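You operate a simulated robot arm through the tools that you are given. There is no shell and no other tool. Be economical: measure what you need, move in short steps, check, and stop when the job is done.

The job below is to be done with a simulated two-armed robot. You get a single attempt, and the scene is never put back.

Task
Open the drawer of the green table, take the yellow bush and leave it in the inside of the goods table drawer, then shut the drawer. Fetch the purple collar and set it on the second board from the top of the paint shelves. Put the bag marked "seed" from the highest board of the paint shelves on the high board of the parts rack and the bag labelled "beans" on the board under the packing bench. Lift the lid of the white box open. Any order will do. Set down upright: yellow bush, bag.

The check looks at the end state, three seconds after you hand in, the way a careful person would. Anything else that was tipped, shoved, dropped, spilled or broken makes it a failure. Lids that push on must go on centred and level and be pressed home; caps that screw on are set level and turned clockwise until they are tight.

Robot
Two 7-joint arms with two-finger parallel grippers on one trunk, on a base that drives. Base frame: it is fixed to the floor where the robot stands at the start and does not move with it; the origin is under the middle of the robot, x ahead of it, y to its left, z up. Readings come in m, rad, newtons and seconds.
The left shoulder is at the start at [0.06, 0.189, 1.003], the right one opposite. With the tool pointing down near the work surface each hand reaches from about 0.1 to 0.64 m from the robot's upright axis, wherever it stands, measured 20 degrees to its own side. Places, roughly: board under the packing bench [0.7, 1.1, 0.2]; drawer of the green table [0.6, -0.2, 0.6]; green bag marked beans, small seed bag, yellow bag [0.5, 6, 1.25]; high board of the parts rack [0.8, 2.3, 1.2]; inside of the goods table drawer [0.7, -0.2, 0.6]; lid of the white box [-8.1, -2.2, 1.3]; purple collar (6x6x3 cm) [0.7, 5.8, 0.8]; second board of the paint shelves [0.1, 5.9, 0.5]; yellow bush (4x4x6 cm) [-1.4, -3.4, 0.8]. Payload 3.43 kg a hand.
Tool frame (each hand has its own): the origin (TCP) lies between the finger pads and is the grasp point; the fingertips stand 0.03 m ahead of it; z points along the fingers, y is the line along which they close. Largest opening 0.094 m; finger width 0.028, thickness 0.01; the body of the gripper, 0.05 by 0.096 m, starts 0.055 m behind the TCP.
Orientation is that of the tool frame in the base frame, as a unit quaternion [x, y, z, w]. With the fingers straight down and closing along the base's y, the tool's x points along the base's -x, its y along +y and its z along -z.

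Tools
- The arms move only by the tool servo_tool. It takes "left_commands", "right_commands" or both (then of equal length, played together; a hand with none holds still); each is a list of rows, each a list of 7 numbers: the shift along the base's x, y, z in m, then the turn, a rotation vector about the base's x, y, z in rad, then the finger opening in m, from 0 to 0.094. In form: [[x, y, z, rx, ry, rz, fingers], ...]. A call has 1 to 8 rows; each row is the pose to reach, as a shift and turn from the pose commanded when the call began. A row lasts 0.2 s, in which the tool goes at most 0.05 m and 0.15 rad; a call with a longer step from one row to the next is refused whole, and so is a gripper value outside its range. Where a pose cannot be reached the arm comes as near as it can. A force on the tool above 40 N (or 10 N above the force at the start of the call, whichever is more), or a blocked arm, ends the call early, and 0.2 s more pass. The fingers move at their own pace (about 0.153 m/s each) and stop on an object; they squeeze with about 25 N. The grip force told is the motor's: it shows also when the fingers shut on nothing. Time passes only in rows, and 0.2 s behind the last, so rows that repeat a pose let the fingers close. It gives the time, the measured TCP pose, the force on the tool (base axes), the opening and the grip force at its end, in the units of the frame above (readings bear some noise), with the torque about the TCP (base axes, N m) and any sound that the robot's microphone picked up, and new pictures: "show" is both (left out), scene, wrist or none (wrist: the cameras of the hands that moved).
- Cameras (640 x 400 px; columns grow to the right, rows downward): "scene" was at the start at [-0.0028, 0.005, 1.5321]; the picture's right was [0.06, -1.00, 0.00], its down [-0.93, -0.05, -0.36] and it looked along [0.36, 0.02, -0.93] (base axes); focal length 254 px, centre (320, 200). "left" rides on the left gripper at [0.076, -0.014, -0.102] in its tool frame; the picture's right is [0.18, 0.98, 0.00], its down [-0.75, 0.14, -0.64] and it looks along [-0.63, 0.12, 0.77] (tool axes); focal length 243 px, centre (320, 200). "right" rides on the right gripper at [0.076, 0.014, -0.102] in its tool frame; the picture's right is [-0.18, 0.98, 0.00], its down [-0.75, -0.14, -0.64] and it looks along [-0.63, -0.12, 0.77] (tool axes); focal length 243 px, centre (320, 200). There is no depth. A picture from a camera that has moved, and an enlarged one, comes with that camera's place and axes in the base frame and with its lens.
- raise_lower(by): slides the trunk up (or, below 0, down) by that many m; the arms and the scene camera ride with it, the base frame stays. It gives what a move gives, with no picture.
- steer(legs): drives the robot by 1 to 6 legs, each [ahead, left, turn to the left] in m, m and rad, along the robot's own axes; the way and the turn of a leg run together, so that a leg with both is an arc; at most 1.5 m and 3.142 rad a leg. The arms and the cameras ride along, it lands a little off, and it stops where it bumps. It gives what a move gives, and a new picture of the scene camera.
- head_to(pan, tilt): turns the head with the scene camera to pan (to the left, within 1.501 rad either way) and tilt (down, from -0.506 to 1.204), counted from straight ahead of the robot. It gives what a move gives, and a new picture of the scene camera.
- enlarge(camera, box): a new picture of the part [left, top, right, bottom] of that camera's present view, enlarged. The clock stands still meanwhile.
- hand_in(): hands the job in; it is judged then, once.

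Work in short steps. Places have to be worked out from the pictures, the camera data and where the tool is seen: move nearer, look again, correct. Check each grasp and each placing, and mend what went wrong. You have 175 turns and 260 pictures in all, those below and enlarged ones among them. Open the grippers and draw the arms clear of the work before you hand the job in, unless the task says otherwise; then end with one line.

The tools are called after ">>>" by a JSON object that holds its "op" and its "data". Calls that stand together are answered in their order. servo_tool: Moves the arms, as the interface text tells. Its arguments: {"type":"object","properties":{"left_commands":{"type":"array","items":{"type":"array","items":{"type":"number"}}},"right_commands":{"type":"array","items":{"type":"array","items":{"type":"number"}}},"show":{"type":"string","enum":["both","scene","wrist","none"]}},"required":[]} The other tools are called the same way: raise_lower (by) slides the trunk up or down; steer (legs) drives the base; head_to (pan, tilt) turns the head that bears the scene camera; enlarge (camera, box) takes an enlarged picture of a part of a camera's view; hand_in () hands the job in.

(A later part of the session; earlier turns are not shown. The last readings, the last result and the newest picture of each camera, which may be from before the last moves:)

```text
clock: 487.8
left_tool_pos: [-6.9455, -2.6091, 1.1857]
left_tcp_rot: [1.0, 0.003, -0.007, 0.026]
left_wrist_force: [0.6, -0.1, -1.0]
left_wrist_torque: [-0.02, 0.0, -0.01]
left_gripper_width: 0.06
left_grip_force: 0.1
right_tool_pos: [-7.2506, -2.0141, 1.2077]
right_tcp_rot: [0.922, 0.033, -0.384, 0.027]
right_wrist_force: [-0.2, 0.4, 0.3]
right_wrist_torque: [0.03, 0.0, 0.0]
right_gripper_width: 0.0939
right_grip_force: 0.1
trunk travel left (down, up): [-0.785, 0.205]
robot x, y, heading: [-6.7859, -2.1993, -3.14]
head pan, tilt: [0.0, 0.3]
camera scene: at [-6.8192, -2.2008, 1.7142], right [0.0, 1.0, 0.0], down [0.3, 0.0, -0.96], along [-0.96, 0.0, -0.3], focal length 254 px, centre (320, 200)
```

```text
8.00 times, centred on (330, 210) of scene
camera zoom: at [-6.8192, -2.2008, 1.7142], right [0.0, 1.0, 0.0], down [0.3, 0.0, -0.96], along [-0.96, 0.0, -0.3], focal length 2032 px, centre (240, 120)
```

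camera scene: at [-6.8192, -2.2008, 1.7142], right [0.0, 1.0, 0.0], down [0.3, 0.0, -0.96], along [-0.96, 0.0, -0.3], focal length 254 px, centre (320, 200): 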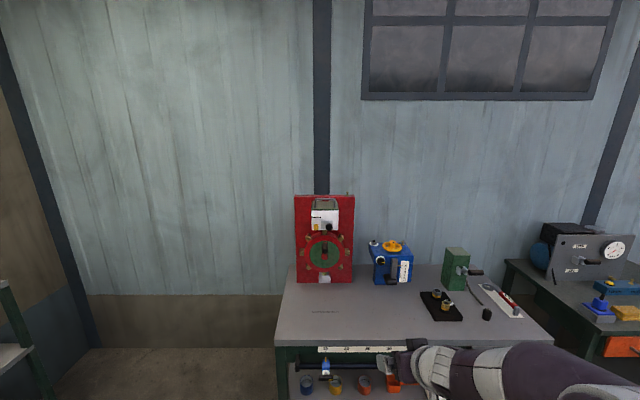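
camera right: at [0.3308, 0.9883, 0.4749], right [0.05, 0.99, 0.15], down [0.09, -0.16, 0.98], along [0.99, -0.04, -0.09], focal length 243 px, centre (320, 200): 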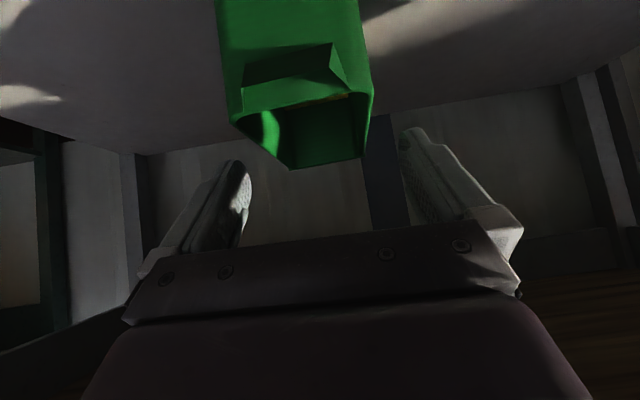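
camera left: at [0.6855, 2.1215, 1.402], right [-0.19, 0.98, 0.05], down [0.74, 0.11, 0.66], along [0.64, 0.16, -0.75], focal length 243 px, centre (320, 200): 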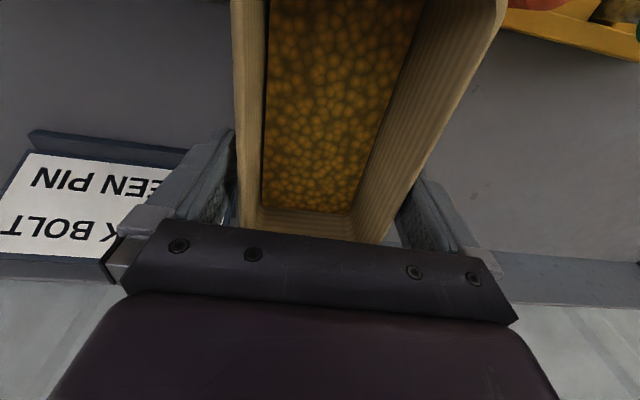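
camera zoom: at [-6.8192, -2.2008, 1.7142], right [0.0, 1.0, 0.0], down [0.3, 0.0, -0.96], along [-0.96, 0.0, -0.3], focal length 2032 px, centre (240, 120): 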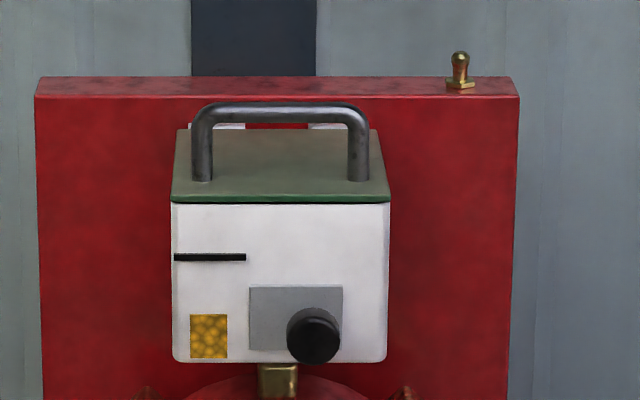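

The lid (olive plate with U-handle near its front edge) hinges at the back by the red panel. Plan: grip the bar with the right hand (fingers closing in the vertical plane, pitched), lift it, then push it over from inside with the left. I raise the trunk and roll the right hand 90°.

>>> {"op": "raise_lower", "data": {"by": 0.2}}

>>> {"op": "servo_tool", "data": {"right_commands": [[0, 0, 0, -0.101, 0, -0.101, 0.06], [0, 0, 0, -0.202, 0, -0.202, 0.06], [0, 0, 0, -0.303, 0, -0.303, 0.06], [0, 0, 0, -0.404, 0, -0.404, 0.06], [0, 0, 0, -0.505, 0, -0.505, 0.06], [0, 0, 0, -0.606, 0, -0.606, 0.06], [0, 0, 0, -0.707, 0, -0.707, 0.06]], "show": "none"}}

>>> {"op": "servo_tool", "data": {"right_commands": [[0, 0, 0, -0.101, 0, -0.101, 0.06], [0, 0, 0, -0.202, 0, -0.202, 0.06], [0, 0, 0, -0.303, 0, -0.303, 0.06], [0, 0, 0, -0.404, 0, -0.404, 0.06]], "show": "both"}}

```text
clock: 489.9
left_tool_pos: [-6.945, -2.6113, 1.3859]
left_tcp_rot: [1.0, 0.003, -0.007, 0.026]
left_wrist_force: [0.3, 0.1, -0.4]
left_wrist_torque: [0.01, 0.0, -0.01]
left_gripper_width: 0.0602
left_grip_force: 0.0
right_tool_pos: [-7.2499, -2.0137, 1.407]
right_tcp_rot: [0.922, 0.033, -0.384, 0.028]
right_wrist_force: [0.0, -0.1, -0.3]
right_wrist_torque: [-0.03, -0.02, 0.0]
right_gripper_width: 0.094
right_grip_force: 0.1
trunk travel left (down, up): [-0.985, 0.005]
robot x, y, heading: [-6.7893, -2.2016, -3.143]
head pan, tilt: [0.0, 0.3]
```

```text
clock: 491.6
left_tool_pos: [-6.9444, -2.6105, 1.3862]
left_tcp_rot: [1.0, 0.003, -0.008, 0.025]
left_wrist_force: [-0.1, 0.5, -0.7]
left_wrist_torque: [-0.02, -0.01, -0.03]
left_gripper_width: 0.0599
left_grip_force: 0.2
right_tool_pos: [-7.2506, -2.0133, 1.4063]
right_tcp_rot: [0.81, -0.416, -0.357, 0.207]
right_wrist_force: [0.1, 0.1, 0.6]
right_wrist_torque: [0.01, 0.0, -0.01]
right_gripper_width: 0.06
right_grip_force: 0.0
trunk travel left (down, up): [-0.985, 0.005]
robot x, y, heading: [-6.7882, -2.1989, -3.14]
head pan, tilt: [0.0, 0.3]
```

```text
clock: 492.6
left_tool_pos: [-6.9445, -2.6109, 1.3858]
left_tcp_rot: [1.0, 0.002, -0.008, 0.026]
left_wrist_force: [-1.0, -0.7, -0.8]
left_wrist_torque: [0.01, -0.03, 0.03]
left_gripper_width: 0.0599
left_grip_force: 0.0
right_tool_pos: [-7.2503, -2.0144, 1.4054]
right_tcp_rot: [0.654, -0.63, -0.302, 0.289]
right_wrist_force: [0.6, 0.0, 0.9]
right_wrist_torque: [0.01, -0.02, 0.03]
right_gripper_width: 0.06
right_grip_force: 0.0
trunk travel left (down, up): [-0.985, 0.005]
robot x, y, heading: [-6.7843, -2.2029, -3.144]
head pan, tilt: [0.0, 0.3]
camera scene: at [-6.8192, -2.2008, 1.9142], right [0.0, 1.0, 0.0], down [0.3, 0.0, -0.96], along [-0.96, 0.0, -0.3], focal length 254 px, centre (320, 200)
camera right: at [-7.1809, -2.0911, 1.4817], right [-0.64, 0.15, 0.75], down [0.56, 0.76, 0.34], along [-0.52, 0.64, -0.57], focal length 243 px, centre (320, 200)
```

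scene: 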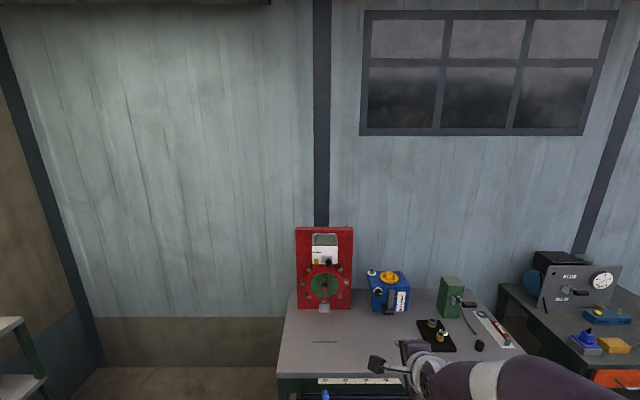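
right: 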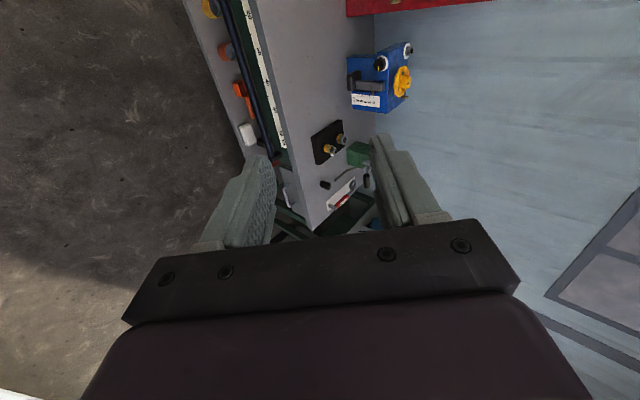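

I enlarge the box from this higher camera to triangulate.

>>> {"op": "enlarge", "data": {"camera": "scene", "box": [290, 220, 370, 270]}}

```text
8.00 times, centred on (330, 245) of scene
camera zoom: at [-6.8192, -2.2008, 1.9142], right [0.0, 1.0, 0.0], down [0.3, 0.0, -0.96], along [-0.96, 0.0, -0.3], focal length 2032 px, centre (240, -160)
```

zoom: 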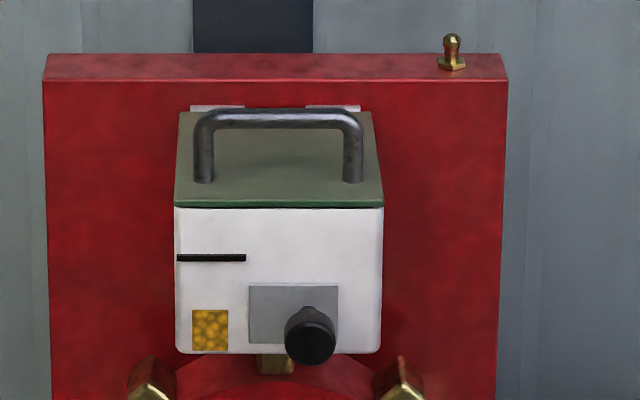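

Triangulated: handle bar at (-8.056, -2.176, 1.335), lid top z≈1.29, hinge line x≈-8.164, panel top only 1.312. I align the base and approach, setting pitch ≈46° and a 3 cm opening.

>>> {"op": "servo_tool", "data": {"right_commands": [[0, 0, 0.01, 0, -0.05, 0, 0.045], [0, 0, 0.02, 0, -0.1, 0, 0.03]], "show": "none"}}

>>> {"op": "steer", "data": {"legs": [[0.5, 0.16, 0.003]]}}

>>> {"op": "enlarge", "data": {"camera": "right", "box": [0, 0, 640, 400]}}

```text
clock: 493.1
left_tool_pos: [-6.9453, -2.6103, 1.3858]
left_tcp_rot: [1.0, 0.003, -0.008, 0.026]
left_wrist_force: [-0.8, -0.3, -0.3]
left_wrist_torque: [0.02, -0.01, -0.01]
left_gripper_width: 0.0602
left_grip_force: 0.0
right_tool_pos: [-7.2517, -2.0135, 1.4269]
right_tcp_rot: [0.669, -0.644, -0.268, 0.256]
right_wrist_force: [-0.2, -1.3, -1.0]
right_wrist_torque: [0.02, -0.01, 0.01]
right_gripper_width: 0.0298
right_grip_force: 0.0
trunk travel left (down, up): [-0.985, 0.005]
robot x, y, heading: [-6.7877, -2.2055, -3.141]
head pan, tilt: [0.0, 0.3]
```

```text
clock: 496.2
left_tool_pos: [-7.4397, -2.7676, 1.3867]
left_tcp_rot: [1.0, 0.006, -0.008, 0.027]
left_wrist_force: [0.5, -0.4, -0.8]
left_wrist_torque: [-0.02, 0.03, -0.01]
left_gripper_width: 0.0598
left_grip_force: 0.1
right_tool_pos: [-7.7484, -2.1734, 1.427]
right_tcp_rot: [0.67, -0.642, -0.269, 0.258]
right_wrist_force: [-0.1, -0.6, 0.4]
right_wrist_torque: [0.0, 0.01, 0.02]
right_gripper_width: 0.03
right_grip_force: 0.1
trunk travel left (down, up): [-0.985, 0.005]
robot x, y, heading: [-7.2884, -2.3587, -3.137]
head pan, tilt: [0.0, 0.3]
camera scene: at [-7.3161, -2.3572, 1.9142], right [-0.01, 1.0, 0.0], down [0.29, 0.0, -0.96], along [-0.96, -0.01, -0.29], focal length 254 px, centre (320, 200)
```

scene: 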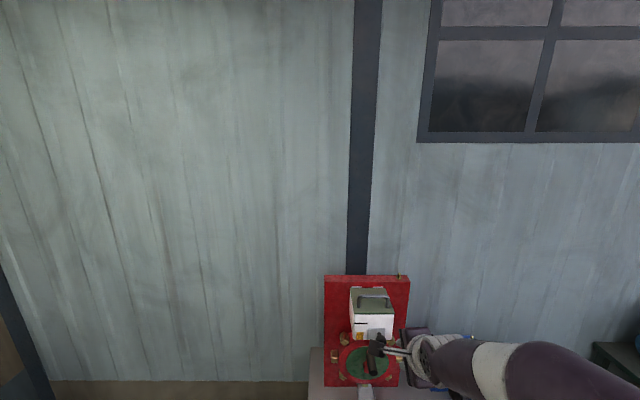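

```text
1.00 times, centred on (320, 200) of right (not enlarged: the box is as wide or as high as the picture)
camera zoom: at [-7.6862, -2.2497, 1.5096], right [-0.72, 0.14, 0.68], down [0.52, 0.76, 0.39], along [-0.46, 0.64, -0.62], focal length 243 px, centre (320, 200)
```

zoom: 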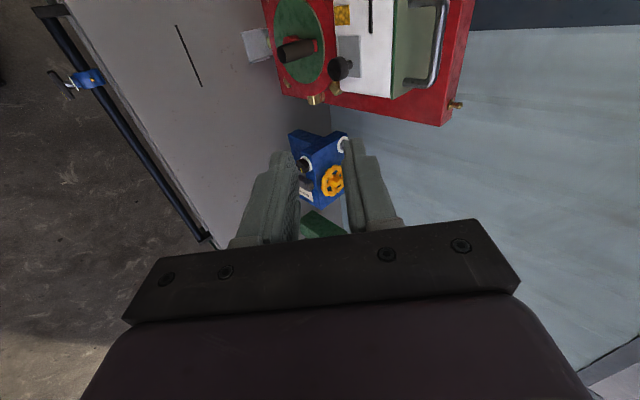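

The bar estimate is confirmed by the wrist camera. I drive 0.13 m in, then move the hand to a pre-grasp point.

>>> {"op": "steer", "data": {"legs": [[0.13, 0, 0]]}}

>>> {"op": "servo_tool", "data": {"right_commands": [[-0.04, 0, -0.01, 0, 0, 0, 0.03], [-0.08, -0.001, -0.02, 0, 0, 0, 0.03], [-0.12, -0.002, -0.03, 0, 0, 0, 0.03]], "show": "both"}}

```text
clock: 497.5
left_tool_pos: [-7.5678, -2.768, 1.3859]
left_tcp_rot: [1.0, 0.004, -0.01, 0.026]
left_wrist_force: [0.1, 0.0, 0.2]
left_wrist_torque: [0.02, 0.0, 0.0]
left_gripper_width: 0.0598
left_grip_force: 0.0
right_tool_pos: [-7.8774, -2.1722, 1.4288]
right_tcp_rot: [0.671, -0.642, -0.269, 0.258]
right_wrist_force: [-0.3, 0.2, -1.0]
right_wrist_torque: [-0.02, 0.0, 0.0]
right_gripper_width: 0.0299
right_grip_force: 0.0
trunk travel left (down, up): [-0.985, 0.005]
robot x, y, heading: [-7.4181, -2.3639, -3.138]
head pan, tilt: [0.0, 0.3]
camera scene: at [-7.4436, -2.3583, 1.9143], right [0.0, 1.0, 0.0], down [0.29, 0.0, -0.96], along [-0.96, 0.0, -0.29], focal length 254 px, centre (320, 200)
```

scene: 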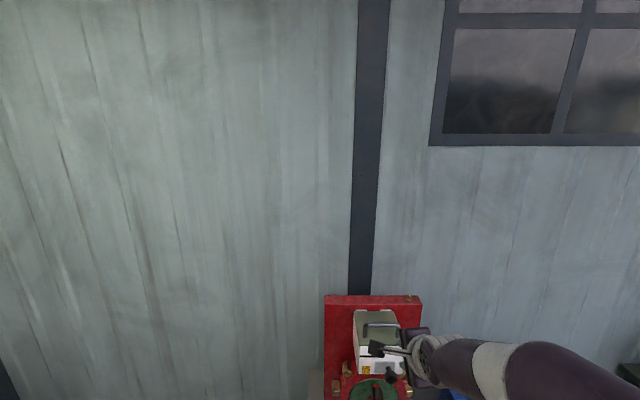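

```text
clock: 498.3
left_tool_pos: [-7.5756, -2.7683, 1.3853]
left_tcp_rot: [1.0, 0.005, -0.007, 0.026]
left_wrist_force: [-0.8, -0.2, 0.3]
left_wrist_torque: [-0.01, -0.01, 0.02]
left_gripper_width: 0.0599
left_grip_force: 0.1
right_tool_pos: [-8.0037, -2.1768, 1.3959]
right_tcp_rot: [0.67, -0.643, -0.269, 0.256]
right_wrist_force: [-0.4, -0.2, 0.7]
right_wrist_torque: [0.0, 0.0, 0.01]
right_gripper_width: 0.0301
right_grip_force: 0.2
trunk travel left (down, up): [-0.985, 0.005]
robot x, y, heading: [-7.4142, -2.3646, -3.138]
head pan, tilt: [0.0, 0.3]
camera scene: at [-7.4522, -2.3584, 1.9141], right [0.0, 1.0, 0.0], down [0.3, 0.0, -0.95], along [-0.95, 0.0, -0.3], focal length 254 px, centre (320, 200)
camera right: at [-7.9414, -2.2534, 1.4773], right [-0.72, 0.14, 0.68], down [0.52, 0.76, 0.39], along [-0.46, 0.64, -0.62], focal length 243 px, centre (320, 200)
```

scene: 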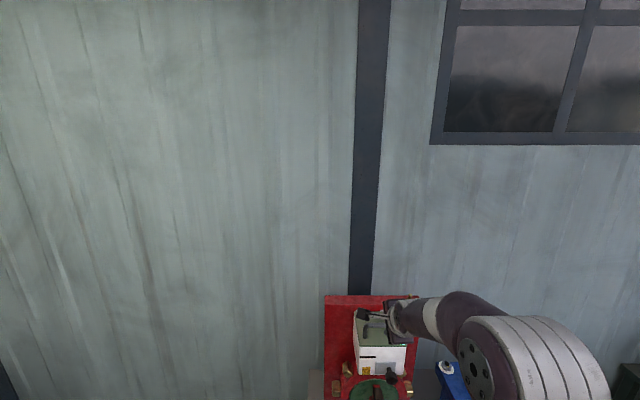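
right: 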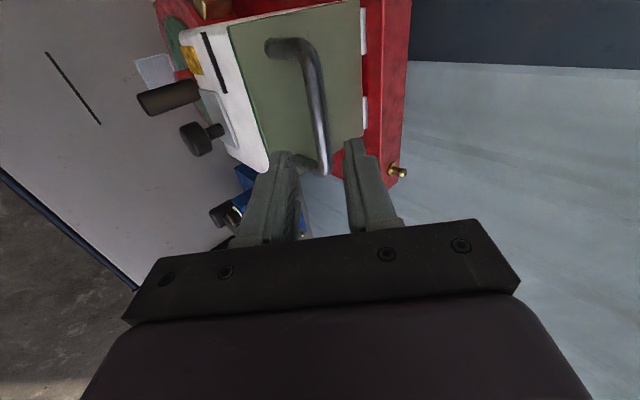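

The bar lies between the fingertips. I advance along the axis and close on it.

>>> {"op": "servo_tool", "data": {"right_commands": [[-0.02, 0, -0.022, 0, 0, 0, 0.03], [-0.036, 0, -0.04, 0, 0, 0, 0.03], [-0.048, 0, -0.054, 0, 0, 0, 0.03]], "show": "wrist"}}

```text
clock: 499.1
left_tool_pos: [-7.5723, -2.7685, 1.3853]
left_tcp_rot: [1.0, 0.004, -0.008, 0.026]
left_wrist_force: [-0.1, -0.5, -0.1]
left_wrist_torque: [-0.02, -0.01, -0.01]
left_gripper_width: 0.0602
left_grip_force: 0.1
right_tool_pos: [-8.0485, -2.1746, 1.3424]
right_tcp_rot: [0.67, -0.643, -0.268, 0.257]
right_wrist_force: [0.3, 0.5, 0.4]
right_wrist_torque: [-0.03, 0.0, -0.04]
right_gripper_width: 0.0298
right_grip_force: 0.1
trunk travel left (down, up): [-0.985, 0.005]
robot x, y, heading: [-7.4141, -2.3615, -3.139]
head pan, tilt: [0.0, 0.3]
camera right: at [-7.9867, -2.2522, 1.4243], right [-0.72, 0.14, 0.68], down [0.52, 0.76, 0.39], along [-0.46, 0.64, -0.62], focal length 243 px, centre (320, 200)
```

right: 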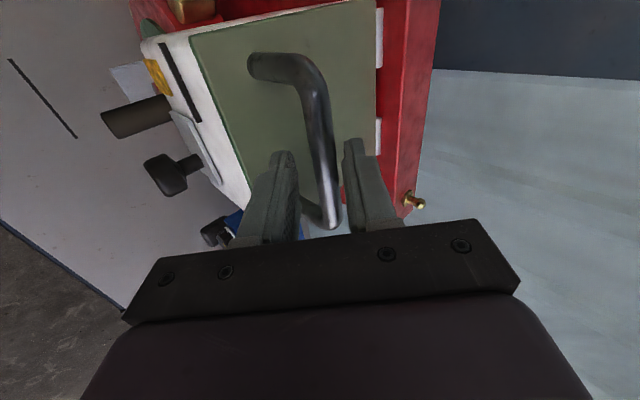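

The bar is between the fingers. I narrow them loosely around it and start lifting along the hinge arc.

>>> {"op": "servo_tool", "data": {"right_commands": [[0, 0, 0, 0, 0, 0, 0.018], [-0.01, 0, 0.018, 0, 0, 0, 0.018], [-0.023, 0, 0.034, 0, 0, 0, 0.018], [-0.039, 0, 0.047, 0, 0, 0, 0.018], [-0.057, 0, 0.058, 0, 0, 0, 0.018]], "show": "both"}}

```text
clock: 500.3
left_tool_pos: [-7.5723, -2.7688, 1.3871]
left_tcp_rot: [1.0, 0.005, -0.008, 0.026]
left_wrist_force: [0.1, 0.0, -0.7]
left_wrist_torque: [-0.03, -0.01, -0.06]
left_gripper_width: 0.0598
left_grip_force: 0.0
right_tool_pos: [-8.1061, -2.1737, 1.4025]
right_tcp_rot: [0.67, -0.643, -0.268, 0.257]
right_wrist_force: [1.5, 1.0, -1.0]
right_wrist_torque: [-0.03, -0.04, -0.04]
right_gripper_width: 0.0196
right_grip_force: 1.3
trunk travel left (down, up): [-0.985, 0.005]
robot x, y, heading: [-7.4165, -2.3602, -3.138]
head pan, tilt: [0.0, 0.3]
camera scene: at [-7.4482, -2.3583, 1.9142], right [0.0, 1.0, 0.0], down [0.3, 0.0, -0.96], along [-0.96, 0.0, -0.3], focal length 254 px, centre (320, 200)
camera right: at [-8.043, -2.2504, 1.4836], right [-0.72, 0.14, 0.68], down [0.52, 0.76, 0.39], along [-0.46, 0.64, -0.62], focal length 243 px, centre (320, 200)
```

scene: 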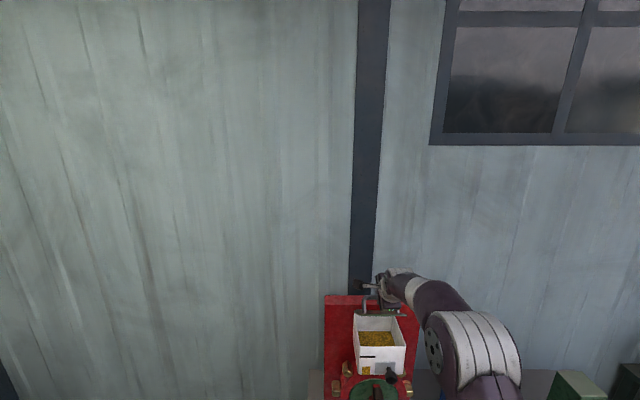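
right: 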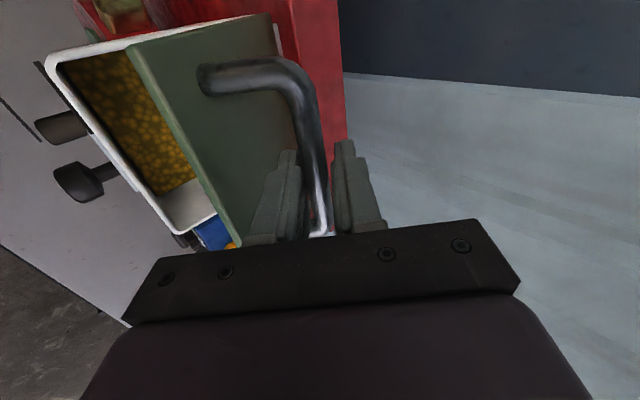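

The lid is opening nicely (~40°). I continue the arc to about 88°.

>>> {"op": "servo_tool", "data": {"right_commands": [[-0.019, 0, 0.007, 0, 0, 0, 0.018], [-0.04, 0, 0.011, 0, 0, 0, 0.018], [-0.06, 0, 0.011, 0, 0, 0, 0.018], [-0.081, 0, 0.008, 0, 0, 0, 0.018], [-0.096, 0, 0.003, 0, 0, 0, 0.018]], "show": "both"}}

```text
clock: 501.5
left_tool_pos: [-7.5696, -2.7689, 1.3862]
left_tcp_rot: [1.0, 0.004, -0.008, 0.027]
left_wrist_force: [1.0, -0.4, 0.7]
left_wrist_torque: [0.01, -0.02, 0.01]
left_gripper_width: 0.0598
left_grip_force: 0.1
right_tool_pos: [-8.1908, -2.1741, 1.4102]
right_tcp_rot: [0.669, -0.642, -0.27, 0.258]
right_wrist_force: [5.4, 0.4, 7.5]
right_wrist_torque: [-0.18, -0.68, -0.31]
right_gripper_width: 0.0188
right_grip_force: 1.1
right hand out of reach, approached as far as the arm can: row 5
trunk travel left (down, up): [-0.985, 0.005]
robot x, y, heading: [-7.4168, -2.3581, -3.138]
head pan, tilt: [0.0, 0.3]
camera scene: at [-7.4448, -2.3589, 1.9144], right [0.0, 1.0, 0.0], down [0.29, 0.0, -0.96], along [-0.96, 0.0, -0.29], focal length 254 px, centre (320, 200)
camera right: at [-8.1285, -2.2521, 1.4911], right [-0.71, 0.14, 0.69], down [0.52, 0.76, 0.39], along [-0.46, 0.64, -0.62], focal length 243 px, centre (320, 200)
```

scene: 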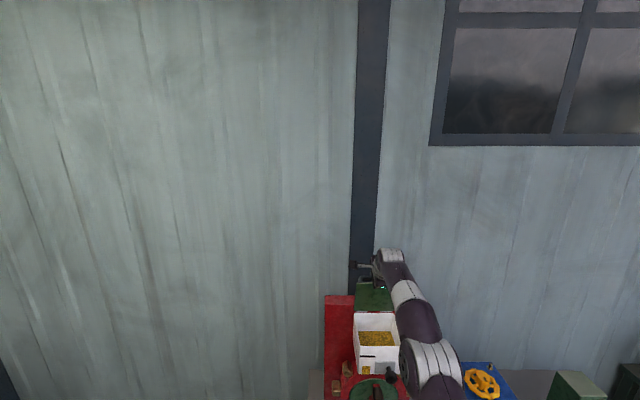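
right: 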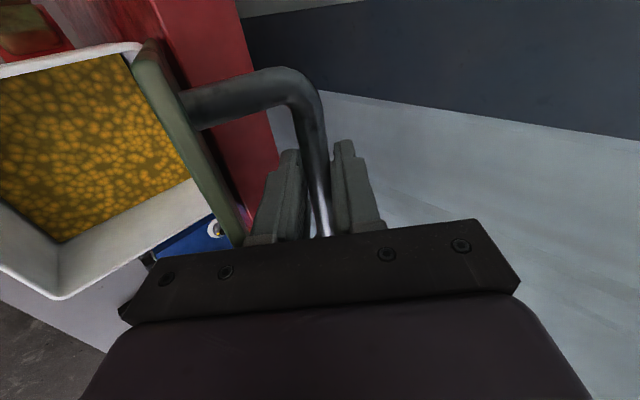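

The lid is near vertical (~80°), arm at its limit. I nudge the base 2 cm forward and follow the arc down slightly.

>>> {"op": "steer", "data": {"legs": [[0.02, 0, 0]]}}

>>> {"op": "servo_tool", "data": {"right_commands": [[-0.004, 0, -0.006, 0, 0, 0, 0.018], [-0.012, 0, -0.012, 0, 0, 0, 0.018], [-0.02, 0, -0.018, 0, 0, 0, 0.018]], "show": "both"}}

```text
clock: 502.4
left_tool_pos: [-7.5812, -2.7696, 1.3862]
left_tcp_rot: [1.0, 0.004, -0.012, 0.025]
left_wrist_force: [-0.1, 0.0, 0.0]
left_wrist_torque: [-0.01, 0.05, 0.01]
left_gripper_width: 0.06
left_grip_force: 0.0
right_tool_pos: [-8.1987, -2.175, 1.4111]
right_tcp_rot: [0.667, -0.648, -0.264, 0.255]
right_wrist_force: [26.8, -1.4, 10.8]
right_wrist_torque: [-1.36, -3.87, -1.59]
right_gripper_width: 0.025
right_grip_force: 5.9
trunk travel left (down, up): [-0.985, 0.005]
robot x, y, heading: [-7.4348, -2.3604, -3.135]
head pan, tilt: [0.0, 0.3]
stopped in leg 1: the force on the tool passed its limit at 49 N (the readings are from after the stop); the commanded pose is now the measured one
camera scene: at [-7.4531, -2.3598, 1.9144], right [0.0, 1.0, 0.0], down [0.29, 0.0, -0.96], along [-0.96, 0.0, -0.29], focal length 254 px, centre (320, 200)
```

scene: 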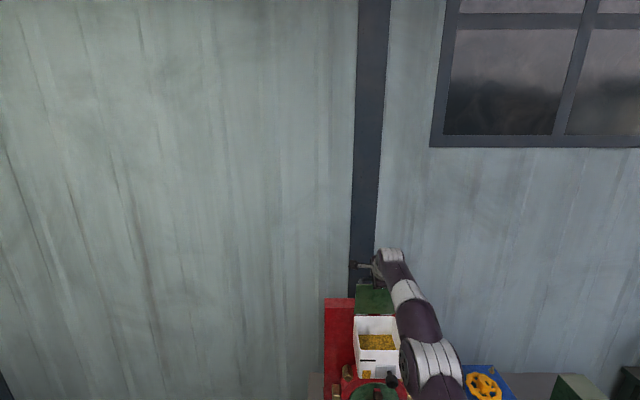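

```text
clock: 502.8
left_tool_pos: [-7.5795, -2.7696, 1.3875]
left_tcp_rot: [1.0, 0.003, -0.011, 0.025]
left_wrist_force: [0.2, -0.8, 0.1]
left_wrist_torque: [0.03, -0.02, 0.01]
left_gripper_width: 0.0599
left_grip_force: 0.1
right_tool_pos: [-8.1974, -2.1753, 1.4119]
right_tcp_rot: [0.666, -0.648, -0.266, 0.258]
right_wrist_force: [33.7, -1.3, 21.1]
right_wrist_torque: [-1.44, -4.78, -1.58]
right_gripper_width: 0.0245
right_grip_force: 5.3
right hand out of reach, approached as far as the arm can: row 2
trunk travel left (down, up): [-0.985, 0.005]
robot x, y, heading: [-7.4301, -2.3623, -3.143]
head pan, tilt: [0.0, 0.3]
stopped in row 2 (right hand): the force on the tool passed its limit at 43 N (the readings are from after the stop); the commanded pose is now the measured one
camera scene: at [-7.45, -2.3605, 1.9146], right [0.0, 1.0, 0.0], down [0.29, 0.0, -0.96], along [-0.96, 0.0, -0.29], focal length 254 px, centre (320, 200)
camera right: at [-8.1368, -2.2516, 1.4943], right [-0.72, 0.16, 0.68], down [0.53, 0.76, 0.38], along [-0.45, 0.63, -0.63], focal length 243 px, centre (320, 200)
```

scene: 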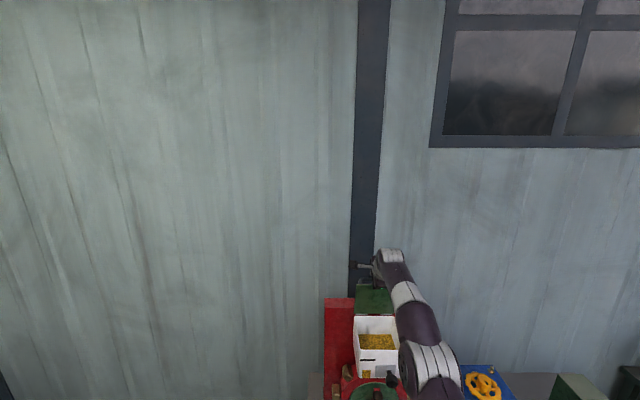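
right: 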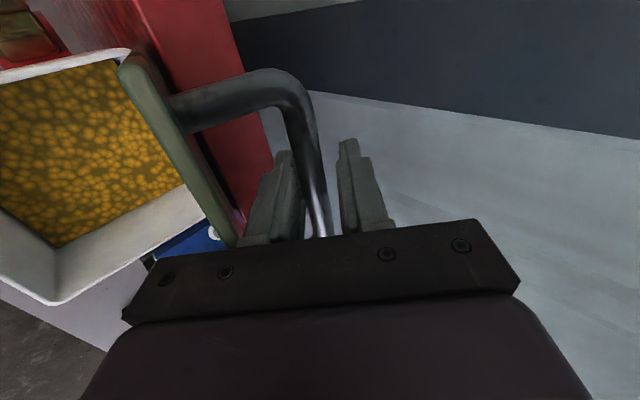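

Resistance suggests the lid reached its stop. I ease the pressure and open the fingers slightly to see whether the lid stays by itself.

>>> {"op": "servo_tool", "data": {"right_commands": [[0.008, 0, 0.0, 0, 0, 0, 0.02], [0.01, 0, 0.002, 0, 0, 0, 0.035], [0.01, 0, 0.002, 0, 0, 0, 0.04], [0.01, 0, 0.002, 0, 0, 0, 0.04]], "show": "wrist"}}

```text
clock: 503.8
left_tool_pos: [-7.5855, -2.7686, 1.3868]
left_tcp_rot: [1.0, 0.004, -0.01, 0.025]
left_wrist_force: [0.6, 0.0, 0.0]
left_wrist_torque: [-0.04, -0.03, 0.03]
left_gripper_width: 0.0599
left_grip_force: 0.0
right_tool_pos: [-8.1962, -2.1748, 1.4068]
right_tcp_rot: [0.667, -0.647, -0.264, 0.257]
right_wrist_force: [4.9, -2.1, 15.5]
right_wrist_torque: [-0.31, -0.93, -0.05]
right_gripper_width: 0.0391
right_grip_force: 0.1
trunk travel left (down, up): [-0.985, 0.005]
robot x, y, heading: [-7.4315, -2.361, -3.136]
head pan, tilt: [0.0, 0.3]
camera right: at [-8.1345, -2.2515, 1.4901], right [-0.72, 0.15, 0.68], down [0.53, 0.76, 0.39], along [-0.45, 0.63, -0.63], focal length 243 px, centre (320, 200)
```

right: 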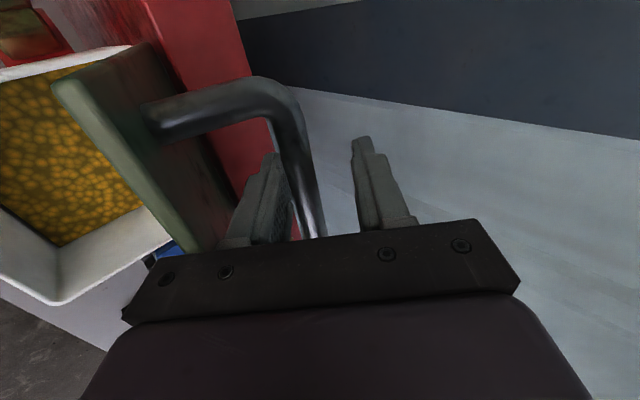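

The lid falls back: my fingers met its free edge before it passed the balance point. I need a steeper hand, so I lower it along the arc, then move the base 5 cm closer.

>>> {"op": "servo_tool", "data": {"right_commands": [[0.01, 0, 0.003, 0, 0, 0, 0.025], [0.03, 0, 0.006, 0, 0, 0, 0.025], [0.05, 0, 0.007, 0, 0, 0, 0.025], [0.071, 0, 0.003, 0, 0, 0, 0.025], [0.09, 0, -0.004, 0, 0, 0, 0.025], [0.108, 0, -0.015, 0, 0, 0, 0.025], [0.124, 0, -0.028, 0, 0, 0, 0.025]], "show": "none"}}

>>> {"op": "steer", "data": {"legs": [[0.05, 0, 0]]}}

>>> {"op": "enlarge", "data": {"camera": "right", "box": [0, 0, 640, 400]}}

```text
clock: 505.4
left_tool_pos: [-7.5893, -2.7678, 1.3864]
left_tcp_rot: [1.0, 0.004, -0.008, 0.027]
left_wrist_force: [-0.4, 1.1, 0.0]
left_wrist_torque: [0.02, 0.0, 0.01]
left_gripper_width: 0.0599
left_grip_force: 0.0
right_tool_pos: [-8.0758, -2.1752, 1.378]
right_tcp_rot: [0.668, -0.648, -0.263, 0.255]
right_wrist_force: [-0.5, -0.3, 0.3]
right_wrist_torque: [0.0, 0.0, -0.01]
right_gripper_width: 0.0252
right_grip_force: 0.1
trunk travel left (down, up): [-0.985, 0.005]
robot x, y, heading: [-7.4314, -2.3619, -3.142]
head pan, tilt: [0.0, 0.3]
```

```text
clock: 506.3
left_tool_pos: [-7.628, -2.7682, 1.3877]
left_tcp_rot: [1.0, 0.004, -0.012, 0.026]
left_wrist_force: [1.3, -0.3, 0.1]
left_wrist_torque: [0.02, 0.08, 0.01]
left_gripper_width: 0.0599
left_grip_force: 0.1
right_tool_pos: [-8.1154, -2.1732, 1.3836]
right_tcp_rot: [0.667, -0.647, -0.265, 0.258]
right_wrist_force: [1.6, 0.8, 0.1]
right_wrist_torque: [-0.02, 0.01, -0.01]
right_gripper_width: 0.025
right_grip_force: 0.1
trunk travel left (down, up): [-0.985, 0.005]
robot x, y, heading: [-7.4795, -2.3613, -3.138]
head pan, tilt: [0.0, 0.3]
camera scene: at [-7.4995, -2.3585, 1.9145], right [0.0, 1.0, 0.0], down [0.29, 0.0, -0.96], along [-0.96, 0.0, -0.29], focal length 254 px, centre (320, 200)
```

scene: 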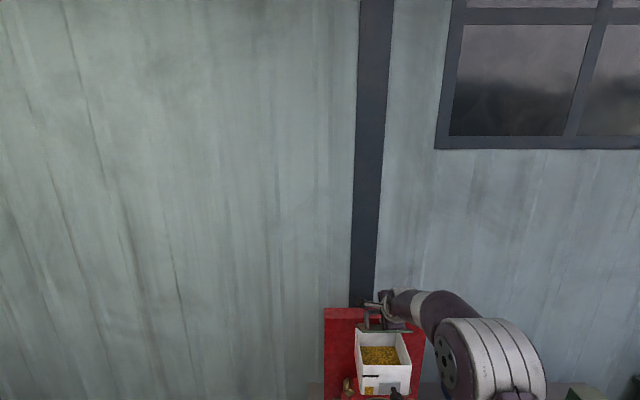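

```text
1.00 times, centred on (320, 200) of right (not enlarged: the box is as wide or as high as the picture)
camera zoom: at [-8.0539, -2.2503, 1.4657], right [-0.72, 0.15, 0.68], down [0.53, 0.76, 0.38], along [-0.46, 0.63, -0.62], focal length 243 px, centre (320, 200)
```

zoom: 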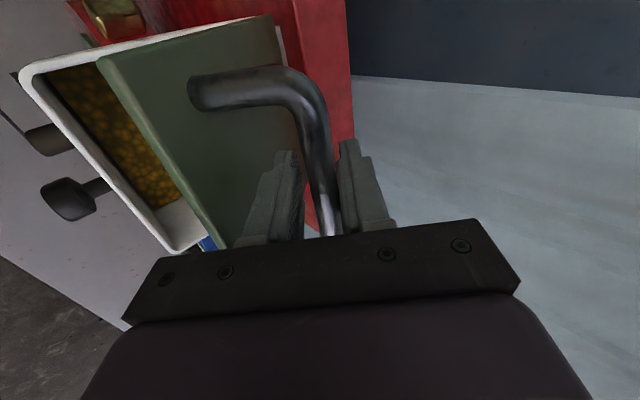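

Lid resting at ~35° on the finger. I recentre on the bar, pitch steeper by 0.2 rad, and grip firmly.

>>> {"op": "servo_tool", "data": {"right_commands": [[0.01, 0, 0.008, 0, -0.1, 0, 0.025], [0.018, 0, 0.014, 0, -0.2, 0, 0.025], [0.018, 0, 0.014, 0, -0.2, 0, 0.005], [0.018, 0, 0.014, 0, -0.2, 0, 0.005]], "show": "wrist"}}

```text
clock: 507.3
left_tool_pos: [-7.6406, -2.7677, 1.3864]
left_tcp_rot: [1.0, 0.003, -0.008, 0.027]
left_wrist_force: [0.1, 0.0, 0.6]
left_wrist_torque: [0.01, -0.01, -0.02]
left_gripper_width: 0.0601
left_grip_force: 0.1
right_tool_pos: [-8.1099, -2.1728, 1.3918]
right_tcp_rot: [0.691, -0.67, -0.195, 0.189]
right_wrist_force: [0.0, -1.2, -6.9]
right_wrist_torque: [-0.69, -0.07, -0.92]
right_gripper_width: 0.0178
right_grip_force: 44.8
trunk travel left (down, up): [-0.985, 0.005]
robot x, y, heading: [-7.4852, -2.3602, -3.139]
head pan, tilt: [0.0, 0.3]
camera right: at [-8.0658, -2.2501, 1.4852], right [-0.84, 0.16, 0.52], down [0.44, 0.76, 0.49], along [-0.32, 0.63, -0.71], focal length 243 px, centre (320, 200)
```

right: 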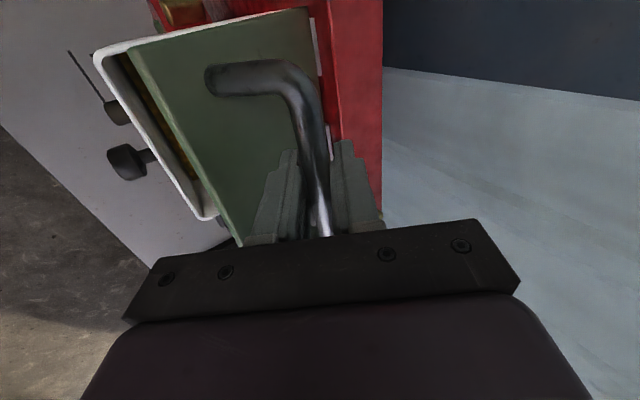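

Pitch is now ~58°. I loosen to just around the bar and drive the arc through to ~100°.

>>> {"op": "servo_tool", "data": {"right_commands": [[-0.008, 0, 0.004, 0, 0, 0, 0.02], [-0.0226, 0, 0.009, 0, 0, 0, 0.02], [-0.0427, 0, 0.0126, 0, 0, 0, 0.02], [-0.0631, 0, 0.0129, 0, 0, 0, 0.02], [-0.0832, 0, 0.0095, 0, 0, 0, 0.02], [-0.1024, 0, 0.0028, 0, 0, 0, 0.02], [-0.1202, 0, -0.0073, 0, 0, 0, 0.02]], "show": "both"}}

```text
clock: 508.9
left_tool_pos: [-7.6356, -2.7688, 1.3859]
left_tcp_rot: [1.0, 0.002, -0.009, 0.026]
left_wrist_force: [-0.3, 1.4, -0.4]
left_wrist_torque: [-0.01, -0.01, -0.01]
left_gripper_width: 0.0601
left_grip_force: 0.1
right_tool_pos: [-8.213, -2.1735, 1.4]
right_tcp_rot: [0.687, -0.669, -0.204, 0.198]
right_wrist_force: [9.0, -2.5, 13.4]
right_wrist_torque: [-0.06, -1.29, -0.26]
right_gripper_width: 0.0261
right_grip_force: 6.1
right hand out of reach, approached as far as the arm can: row 7
trunk travel left (down, up): [-0.985, 0.005]
robot x, y, heading: [-7.482, -2.3627, -3.139]
head pan, tilt: [0.0, 0.3]
stopped in row 7 (right hand): the force on the tool passed its limit at 46 N (the readings are from after the stop); the commanded pose is now the measured one
camera scene: at [-7.5085, -2.3593, 1.9142], right [0.0, 1.0, 0.0], down [0.29, 0.0, -0.96], along [-0.96, 0.0, -0.29], focal length 254 px, centre (320, 200)
camera right: at [-8.1684, -2.2505, 1.4926], right [-0.83, 0.16, 0.54], down [0.45, 0.76, 0.47], along [-0.33, 0.63, -0.7], focal length 243 px, centre (320, 200)
```

scene: 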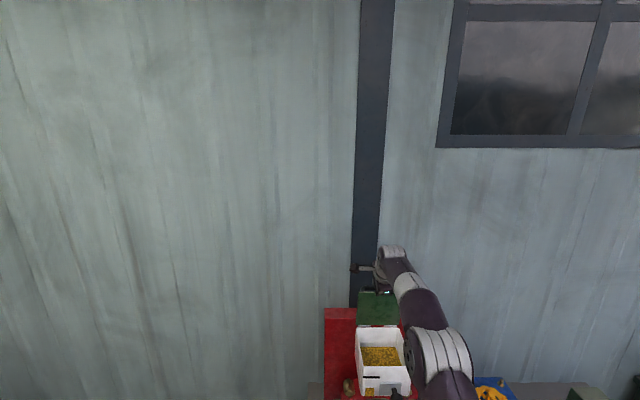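
right: 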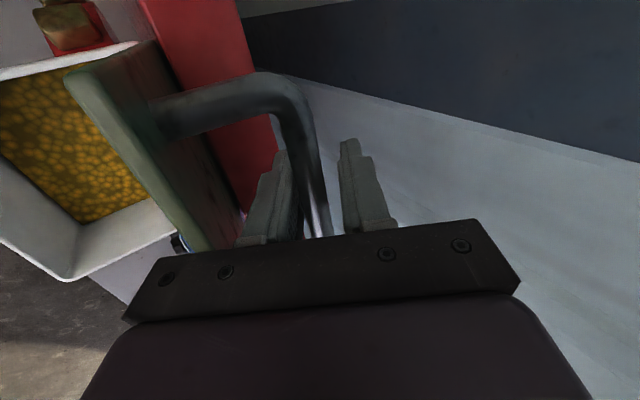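

Near 90° now. I ease off and open the fingers to test whether the lid stays.

>>> {"op": "servo_tool", "data": {"right_commands": [[0.003, 0, 0.0, 0, 0, 0, 0.035], [0.006, 0, 0.002, 0, 0, 0, 0.05], [0.006, 0, 0.002, 0, 0, 0, 0.05], [0.006, 0, 0.002, 0, 0, 0, 0.05]], "show": "wrist"}}

>>> {"op": "enlarge", "data": {"camera": "scene", "box": [310, 240, 470, 400]}}

```text
clock: 509.9
left_tool_pos: [-7.6349, -2.7689, 1.3855]
left_tcp_rot: [1.0, 0.003, -0.01, 0.025]
left_wrist_force: [0.0, -0.2, 0.0]
left_wrist_torque: [0.04, 0.01, 0.02]
left_gripper_width: 0.0597
left_grip_force: 0.0
right_tool_pos: [-8.2086, -2.1742, 1.4003]
right_tcp_rot: [0.687, -0.668, -0.205, 0.198]
right_wrist_force: [3.7, 0.4, 20.1]
right_wrist_torque: [-0.44, -1.29, 0.14]
right_gripper_width: 0.0432
right_grip_force: 0.0
trunk travel left (down, up): [-0.985, 0.005]
robot x, y, heading: [-7.4827, -2.3583, -3.136]
head pan, tilt: [0.0, 0.3]
camera right: at [-8.1632, -2.2507, 1.4934], right [-0.83, 0.16, 0.54], down [0.45, 0.76, 0.47], along [-0.33, 0.63, -0.7], focal length 243 px, centre (320, 200)
```

right: 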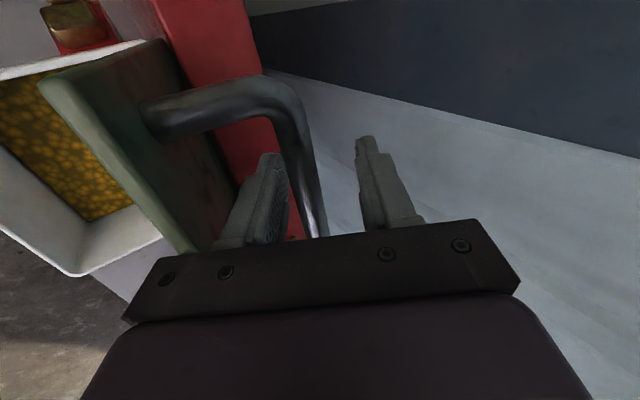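

```text
2.50 times, centred on (390, 320) of scene
camera zoom: at [-7.5085, -2.3597, 1.9144], right [0.0, 1.0, 0.0], down [0.29, 0.0, -0.96], along [-0.96, 0.0, -0.29], focal length 635 px, centre (145, -100)
```

zoom: 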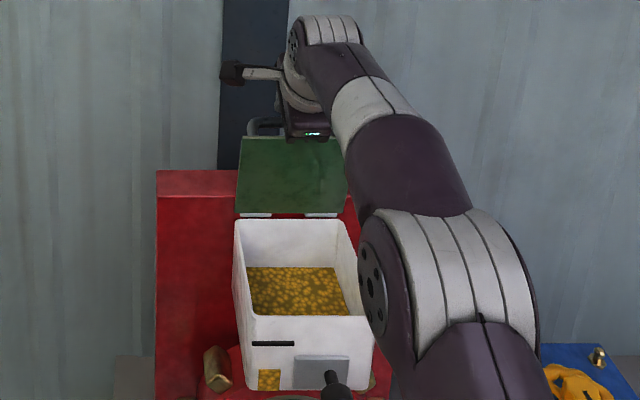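

The opened lower finger itself pushes the plate. The lid is at ≈86°, handle mass behind it, so it may stay. I close to just around the bar, push to the stop, and withdraw along the hand's axis.

>>> {"op": "servo_tool", "data": {"right_commands": [[-0.004, 0, 0, 0, 0, 0, 0.026], [-0.01, 0, -0.002, 0, 0, 0, 0.024], [-0.01, 0, -0.002, 0, 0, 0, 0.024]], "show": "wrist"}}

```text
clock: 510.7
left_tool_pos: [-7.6311, -2.77, 1.3854]
left_tcp_rot: [1.0, 0.003, -0.011, 0.025]
left_wrist_force: [-0.1, 0.0, 0.5]
left_wrist_torque: [0.0, -0.02, -0.03]
left_gripper_width: 0.0602
left_grip_force: 0.1
right_tool_pos: [-8.2114, -2.1743, 1.3998]
right_tcp_rot: [0.687, -0.668, -0.206, 0.2]
right_wrist_force: [11.5, 0.8, 34.5]
right_wrist_torque: [-1.12, -2.54, -0.01]
right_gripper_width: 0.0301
right_grip_force: 5.6
right hand out of reach, approached as far as the arm can: row 2, 3
trunk travel left (down, up): [-0.985, 0.005]
robot x, y, heading: [-7.482, -2.3599, -3.14]
head pan, tilt: [0.0, 0.3]
camera right: at [-8.1647, -2.2506, 1.4935], right [-0.83, 0.16, 0.54], down [0.45, 0.76, 0.47], along [-0.34, 0.63, -0.7], focal length 243 px, centre (320, 200)
```

right: 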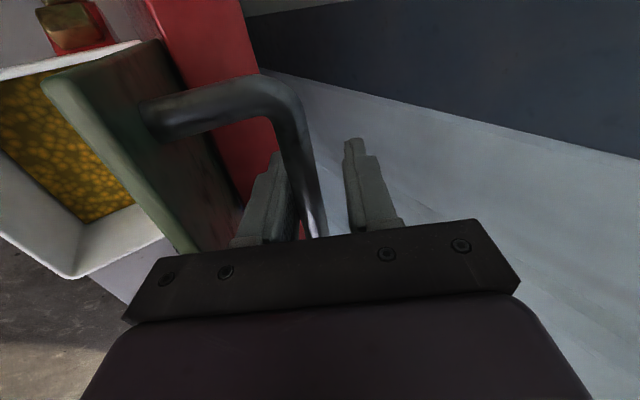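

The palm corner was riding on the lid's free edge. I back out ~1.5 cm along the axis so only the fingertips hold the bar, then push on past vertical.

>>> {"op": "servo_tool", "data": {"right_commands": [[0.009, 0, 0.015, 0, 0, 0, 0.028], [0.009, 0, 0.015, 0, 0, 0, 0.022], [0.0, 0, 0.014, 0, 0, 0, 0.022], [-0.01, 0, 0.011, 0, 0, 0, 0.022], [-0.02, 0, 0.006, 0, 0, 0, 0.022]], "show": "both"}}

```text
clock: 511.9
left_tool_pos: [-7.6383, -2.7686, 1.3864]
left_tcp_rot: [1.0, 0.003, -0.007, 0.026]
left_wrist_force: [-0.9, -0.4, -0.2]
left_wrist_torque: [0.02, 0.0, 0.0]
left_gripper_width: 0.0599
left_grip_force: 0.1
right_tool_pos: [-8.2152, -2.1722, 1.3975]
right_tcp_rot: [0.687, -0.67, -0.202, 0.196]
right_wrist_force: [0.0, -0.3, 0.5]
right_wrist_torque: [-0.01, 0.0, 0.03]
right_gripper_width: 0.0222
right_grip_force: 0.0
right hand out of reach, approached as far as the arm can: row 3, 4, 5
trunk travel left (down, up): [-0.985, 0.005]
robot x, y, heading: [-7.4795, -2.3624, -3.143]
head pan, tilt: [0.0, 0.3]
camera scene: at [-7.5139, -2.3586, 1.9142], right [0.0, 1.0, 0.0], down [0.3, 0.0, -0.96], along [-0.96, 0.0, -0.3], focal length 254 px, centre (320, 200)
camera right: at [-8.1705, -2.2495, 1.491], right [-0.83, 0.16, 0.53], down [0.45, 0.76, 0.48], along [-0.33, 0.63, -0.7], focal length 243 px, centre (320, 200)
```

scene: 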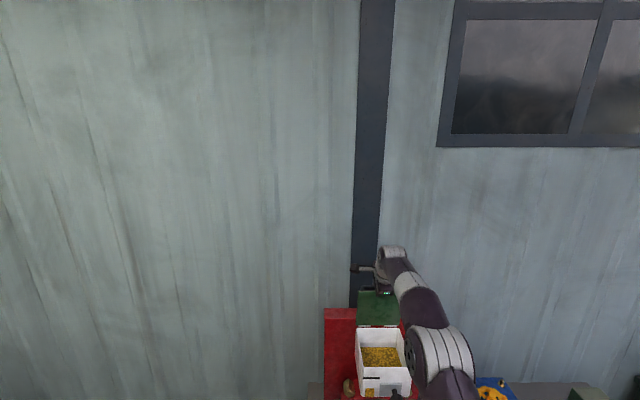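
right: 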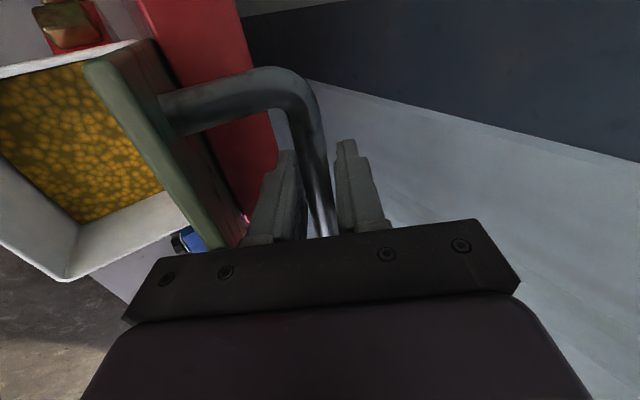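

No load now and the lid is about vertical. I withdraw along the axis and see whether it stays.

>>> {"op": "servo_tool", "data": {"right_commands": [[0.009, 0, 0.015, 0, 0, 0, 0.024], [0.018, 0, 0.03, 0, 0, 0, 0.026], [0.027, 0, 0.044, 0, 0, 0, 0.026], [0.036, 0, 0.058, 0, 0, 0, 0.026], [0.05, 0, 0.075, 0, 0, 0, 0.026]], "show": "both"}}

```text
clock: 513.1
left_tool_pos: [-7.6362, -2.7691, 1.3859]
left_tcp_rot: [1.0, 0.003, -0.009, 0.026]
left_wrist_force: [-0.3, 0.2, 0.7]
left_wrist_torque: [-0.01, 0.01, 0.0]
left_gripper_width: 0.0598
left_grip_force: 0.0
right_tool_pos: [-8.1653, -2.1732, 1.4723]
right_tcp_rot: [0.687, -0.669, -0.202, 0.197]
right_wrist_force: [-0.5, 0.3, -0.3]
right_wrist_torque: [0.01, 0.0, -0.01]
right_gripper_width: 0.0256
right_grip_force: 0.1
trunk travel left (down, up): [-0.985, 0.005]
robot x, y, heading: [-7.4867, -2.3594, -3.143]
head pan, tilt: [0.0, 0.3]
camera scene: at [-7.5122, -2.3586, 1.9142], right [0.0, 1.0, 0.0], down [0.29, 0.0, -0.96], along [-0.96, 0.0, -0.29], focal length 254 px, centre (320, 200)
camera right: at [-8.1192, -2.2501, 1.566], right [-0.83, 0.16, 0.53], down [0.45, 0.76, 0.47], along [-0.33, 0.63, -0.7], focal length 243 px, centre (320, 200)
```

scene: 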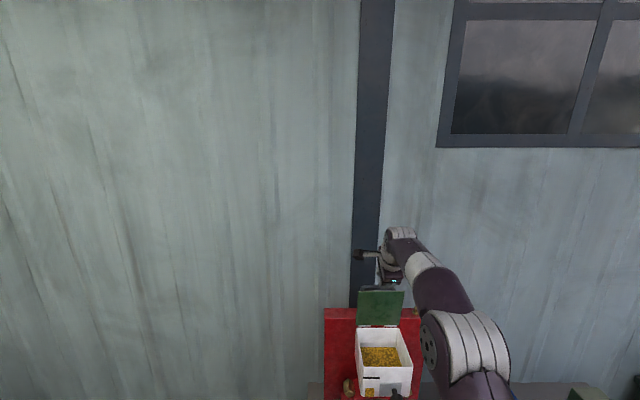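
right: 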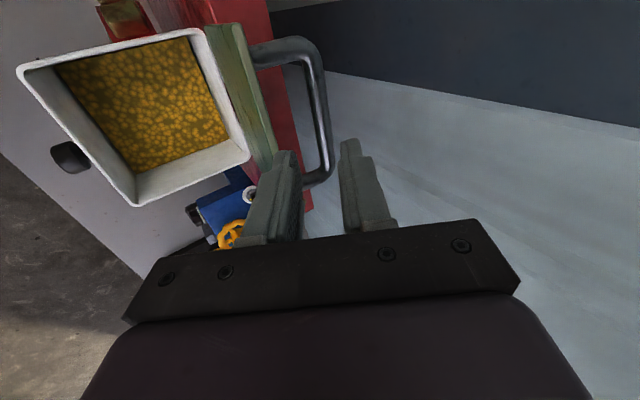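

It stays open. I withdraw the hand further forward and up, then verify the lid.

>>> {"op": "servo_tool", "data": {"right_commands": [[0.03, 0, 0.02, 0, 0, 0, 0.026], [0.07, 0, 0.03, 0, 0, 0, 0.026], [0.11, 0, 0.03, 0, 0, 0, 0.026], [0.15, 0, 0.03, 0, 0, 0, 0.0], [0.19, 0, 0.03, 0, 0, 0, 0.0], [0.23, 0, 0.03, 0, 0, 0, 0.0]], "show": "none"}}

>>> {"op": "enlarge", "data": {"camera": "scene", "box": [310, 270, 450, 400]}}

```text
clock: 514.5
left_tool_pos: [-7.6361, -2.7675, 1.3866]
left_tcp_rot: [1.0, 0.003, -0.008, 0.026]
left_wrist_force: [0.5, -0.5, -0.3]
left_wrist_torque: [-0.01, 0.01, -0.03]
left_gripper_width: 0.0599
left_grip_force: 0.0
right_tool_pos: [-7.9331, -2.1708, 1.5038]
right_tcp_rot: [0.687, -0.669, -0.202, 0.197]
right_wrist_force: [0.5, -0.7, 0.9]
right_wrist_torque: [0.03, 0.02, 0.02]
right_gripper_width: 0.0
right_grip_force: 25.2
trunk travel left (down, up): [-0.985, 0.005]
robot x, y, heading: [-7.4797, -2.3569, -3.14]
head pan, tilt: [0.0, 0.3]
```

```text
3.08 times, centred on (380, 335) of scene
camera zoom: at [-7.5106, -2.3585, 1.9142], right [0.0, 1.0, 0.0], down [0.29, 0.0, -0.96], along [-0.96, 0.0, -0.29], focal length 782 px, centre (135, -215)
```

zoom: 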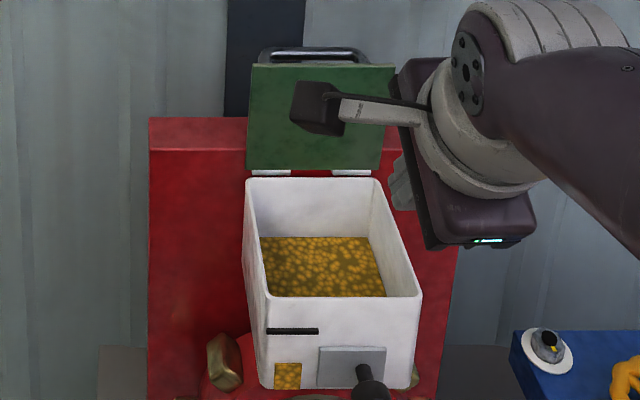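

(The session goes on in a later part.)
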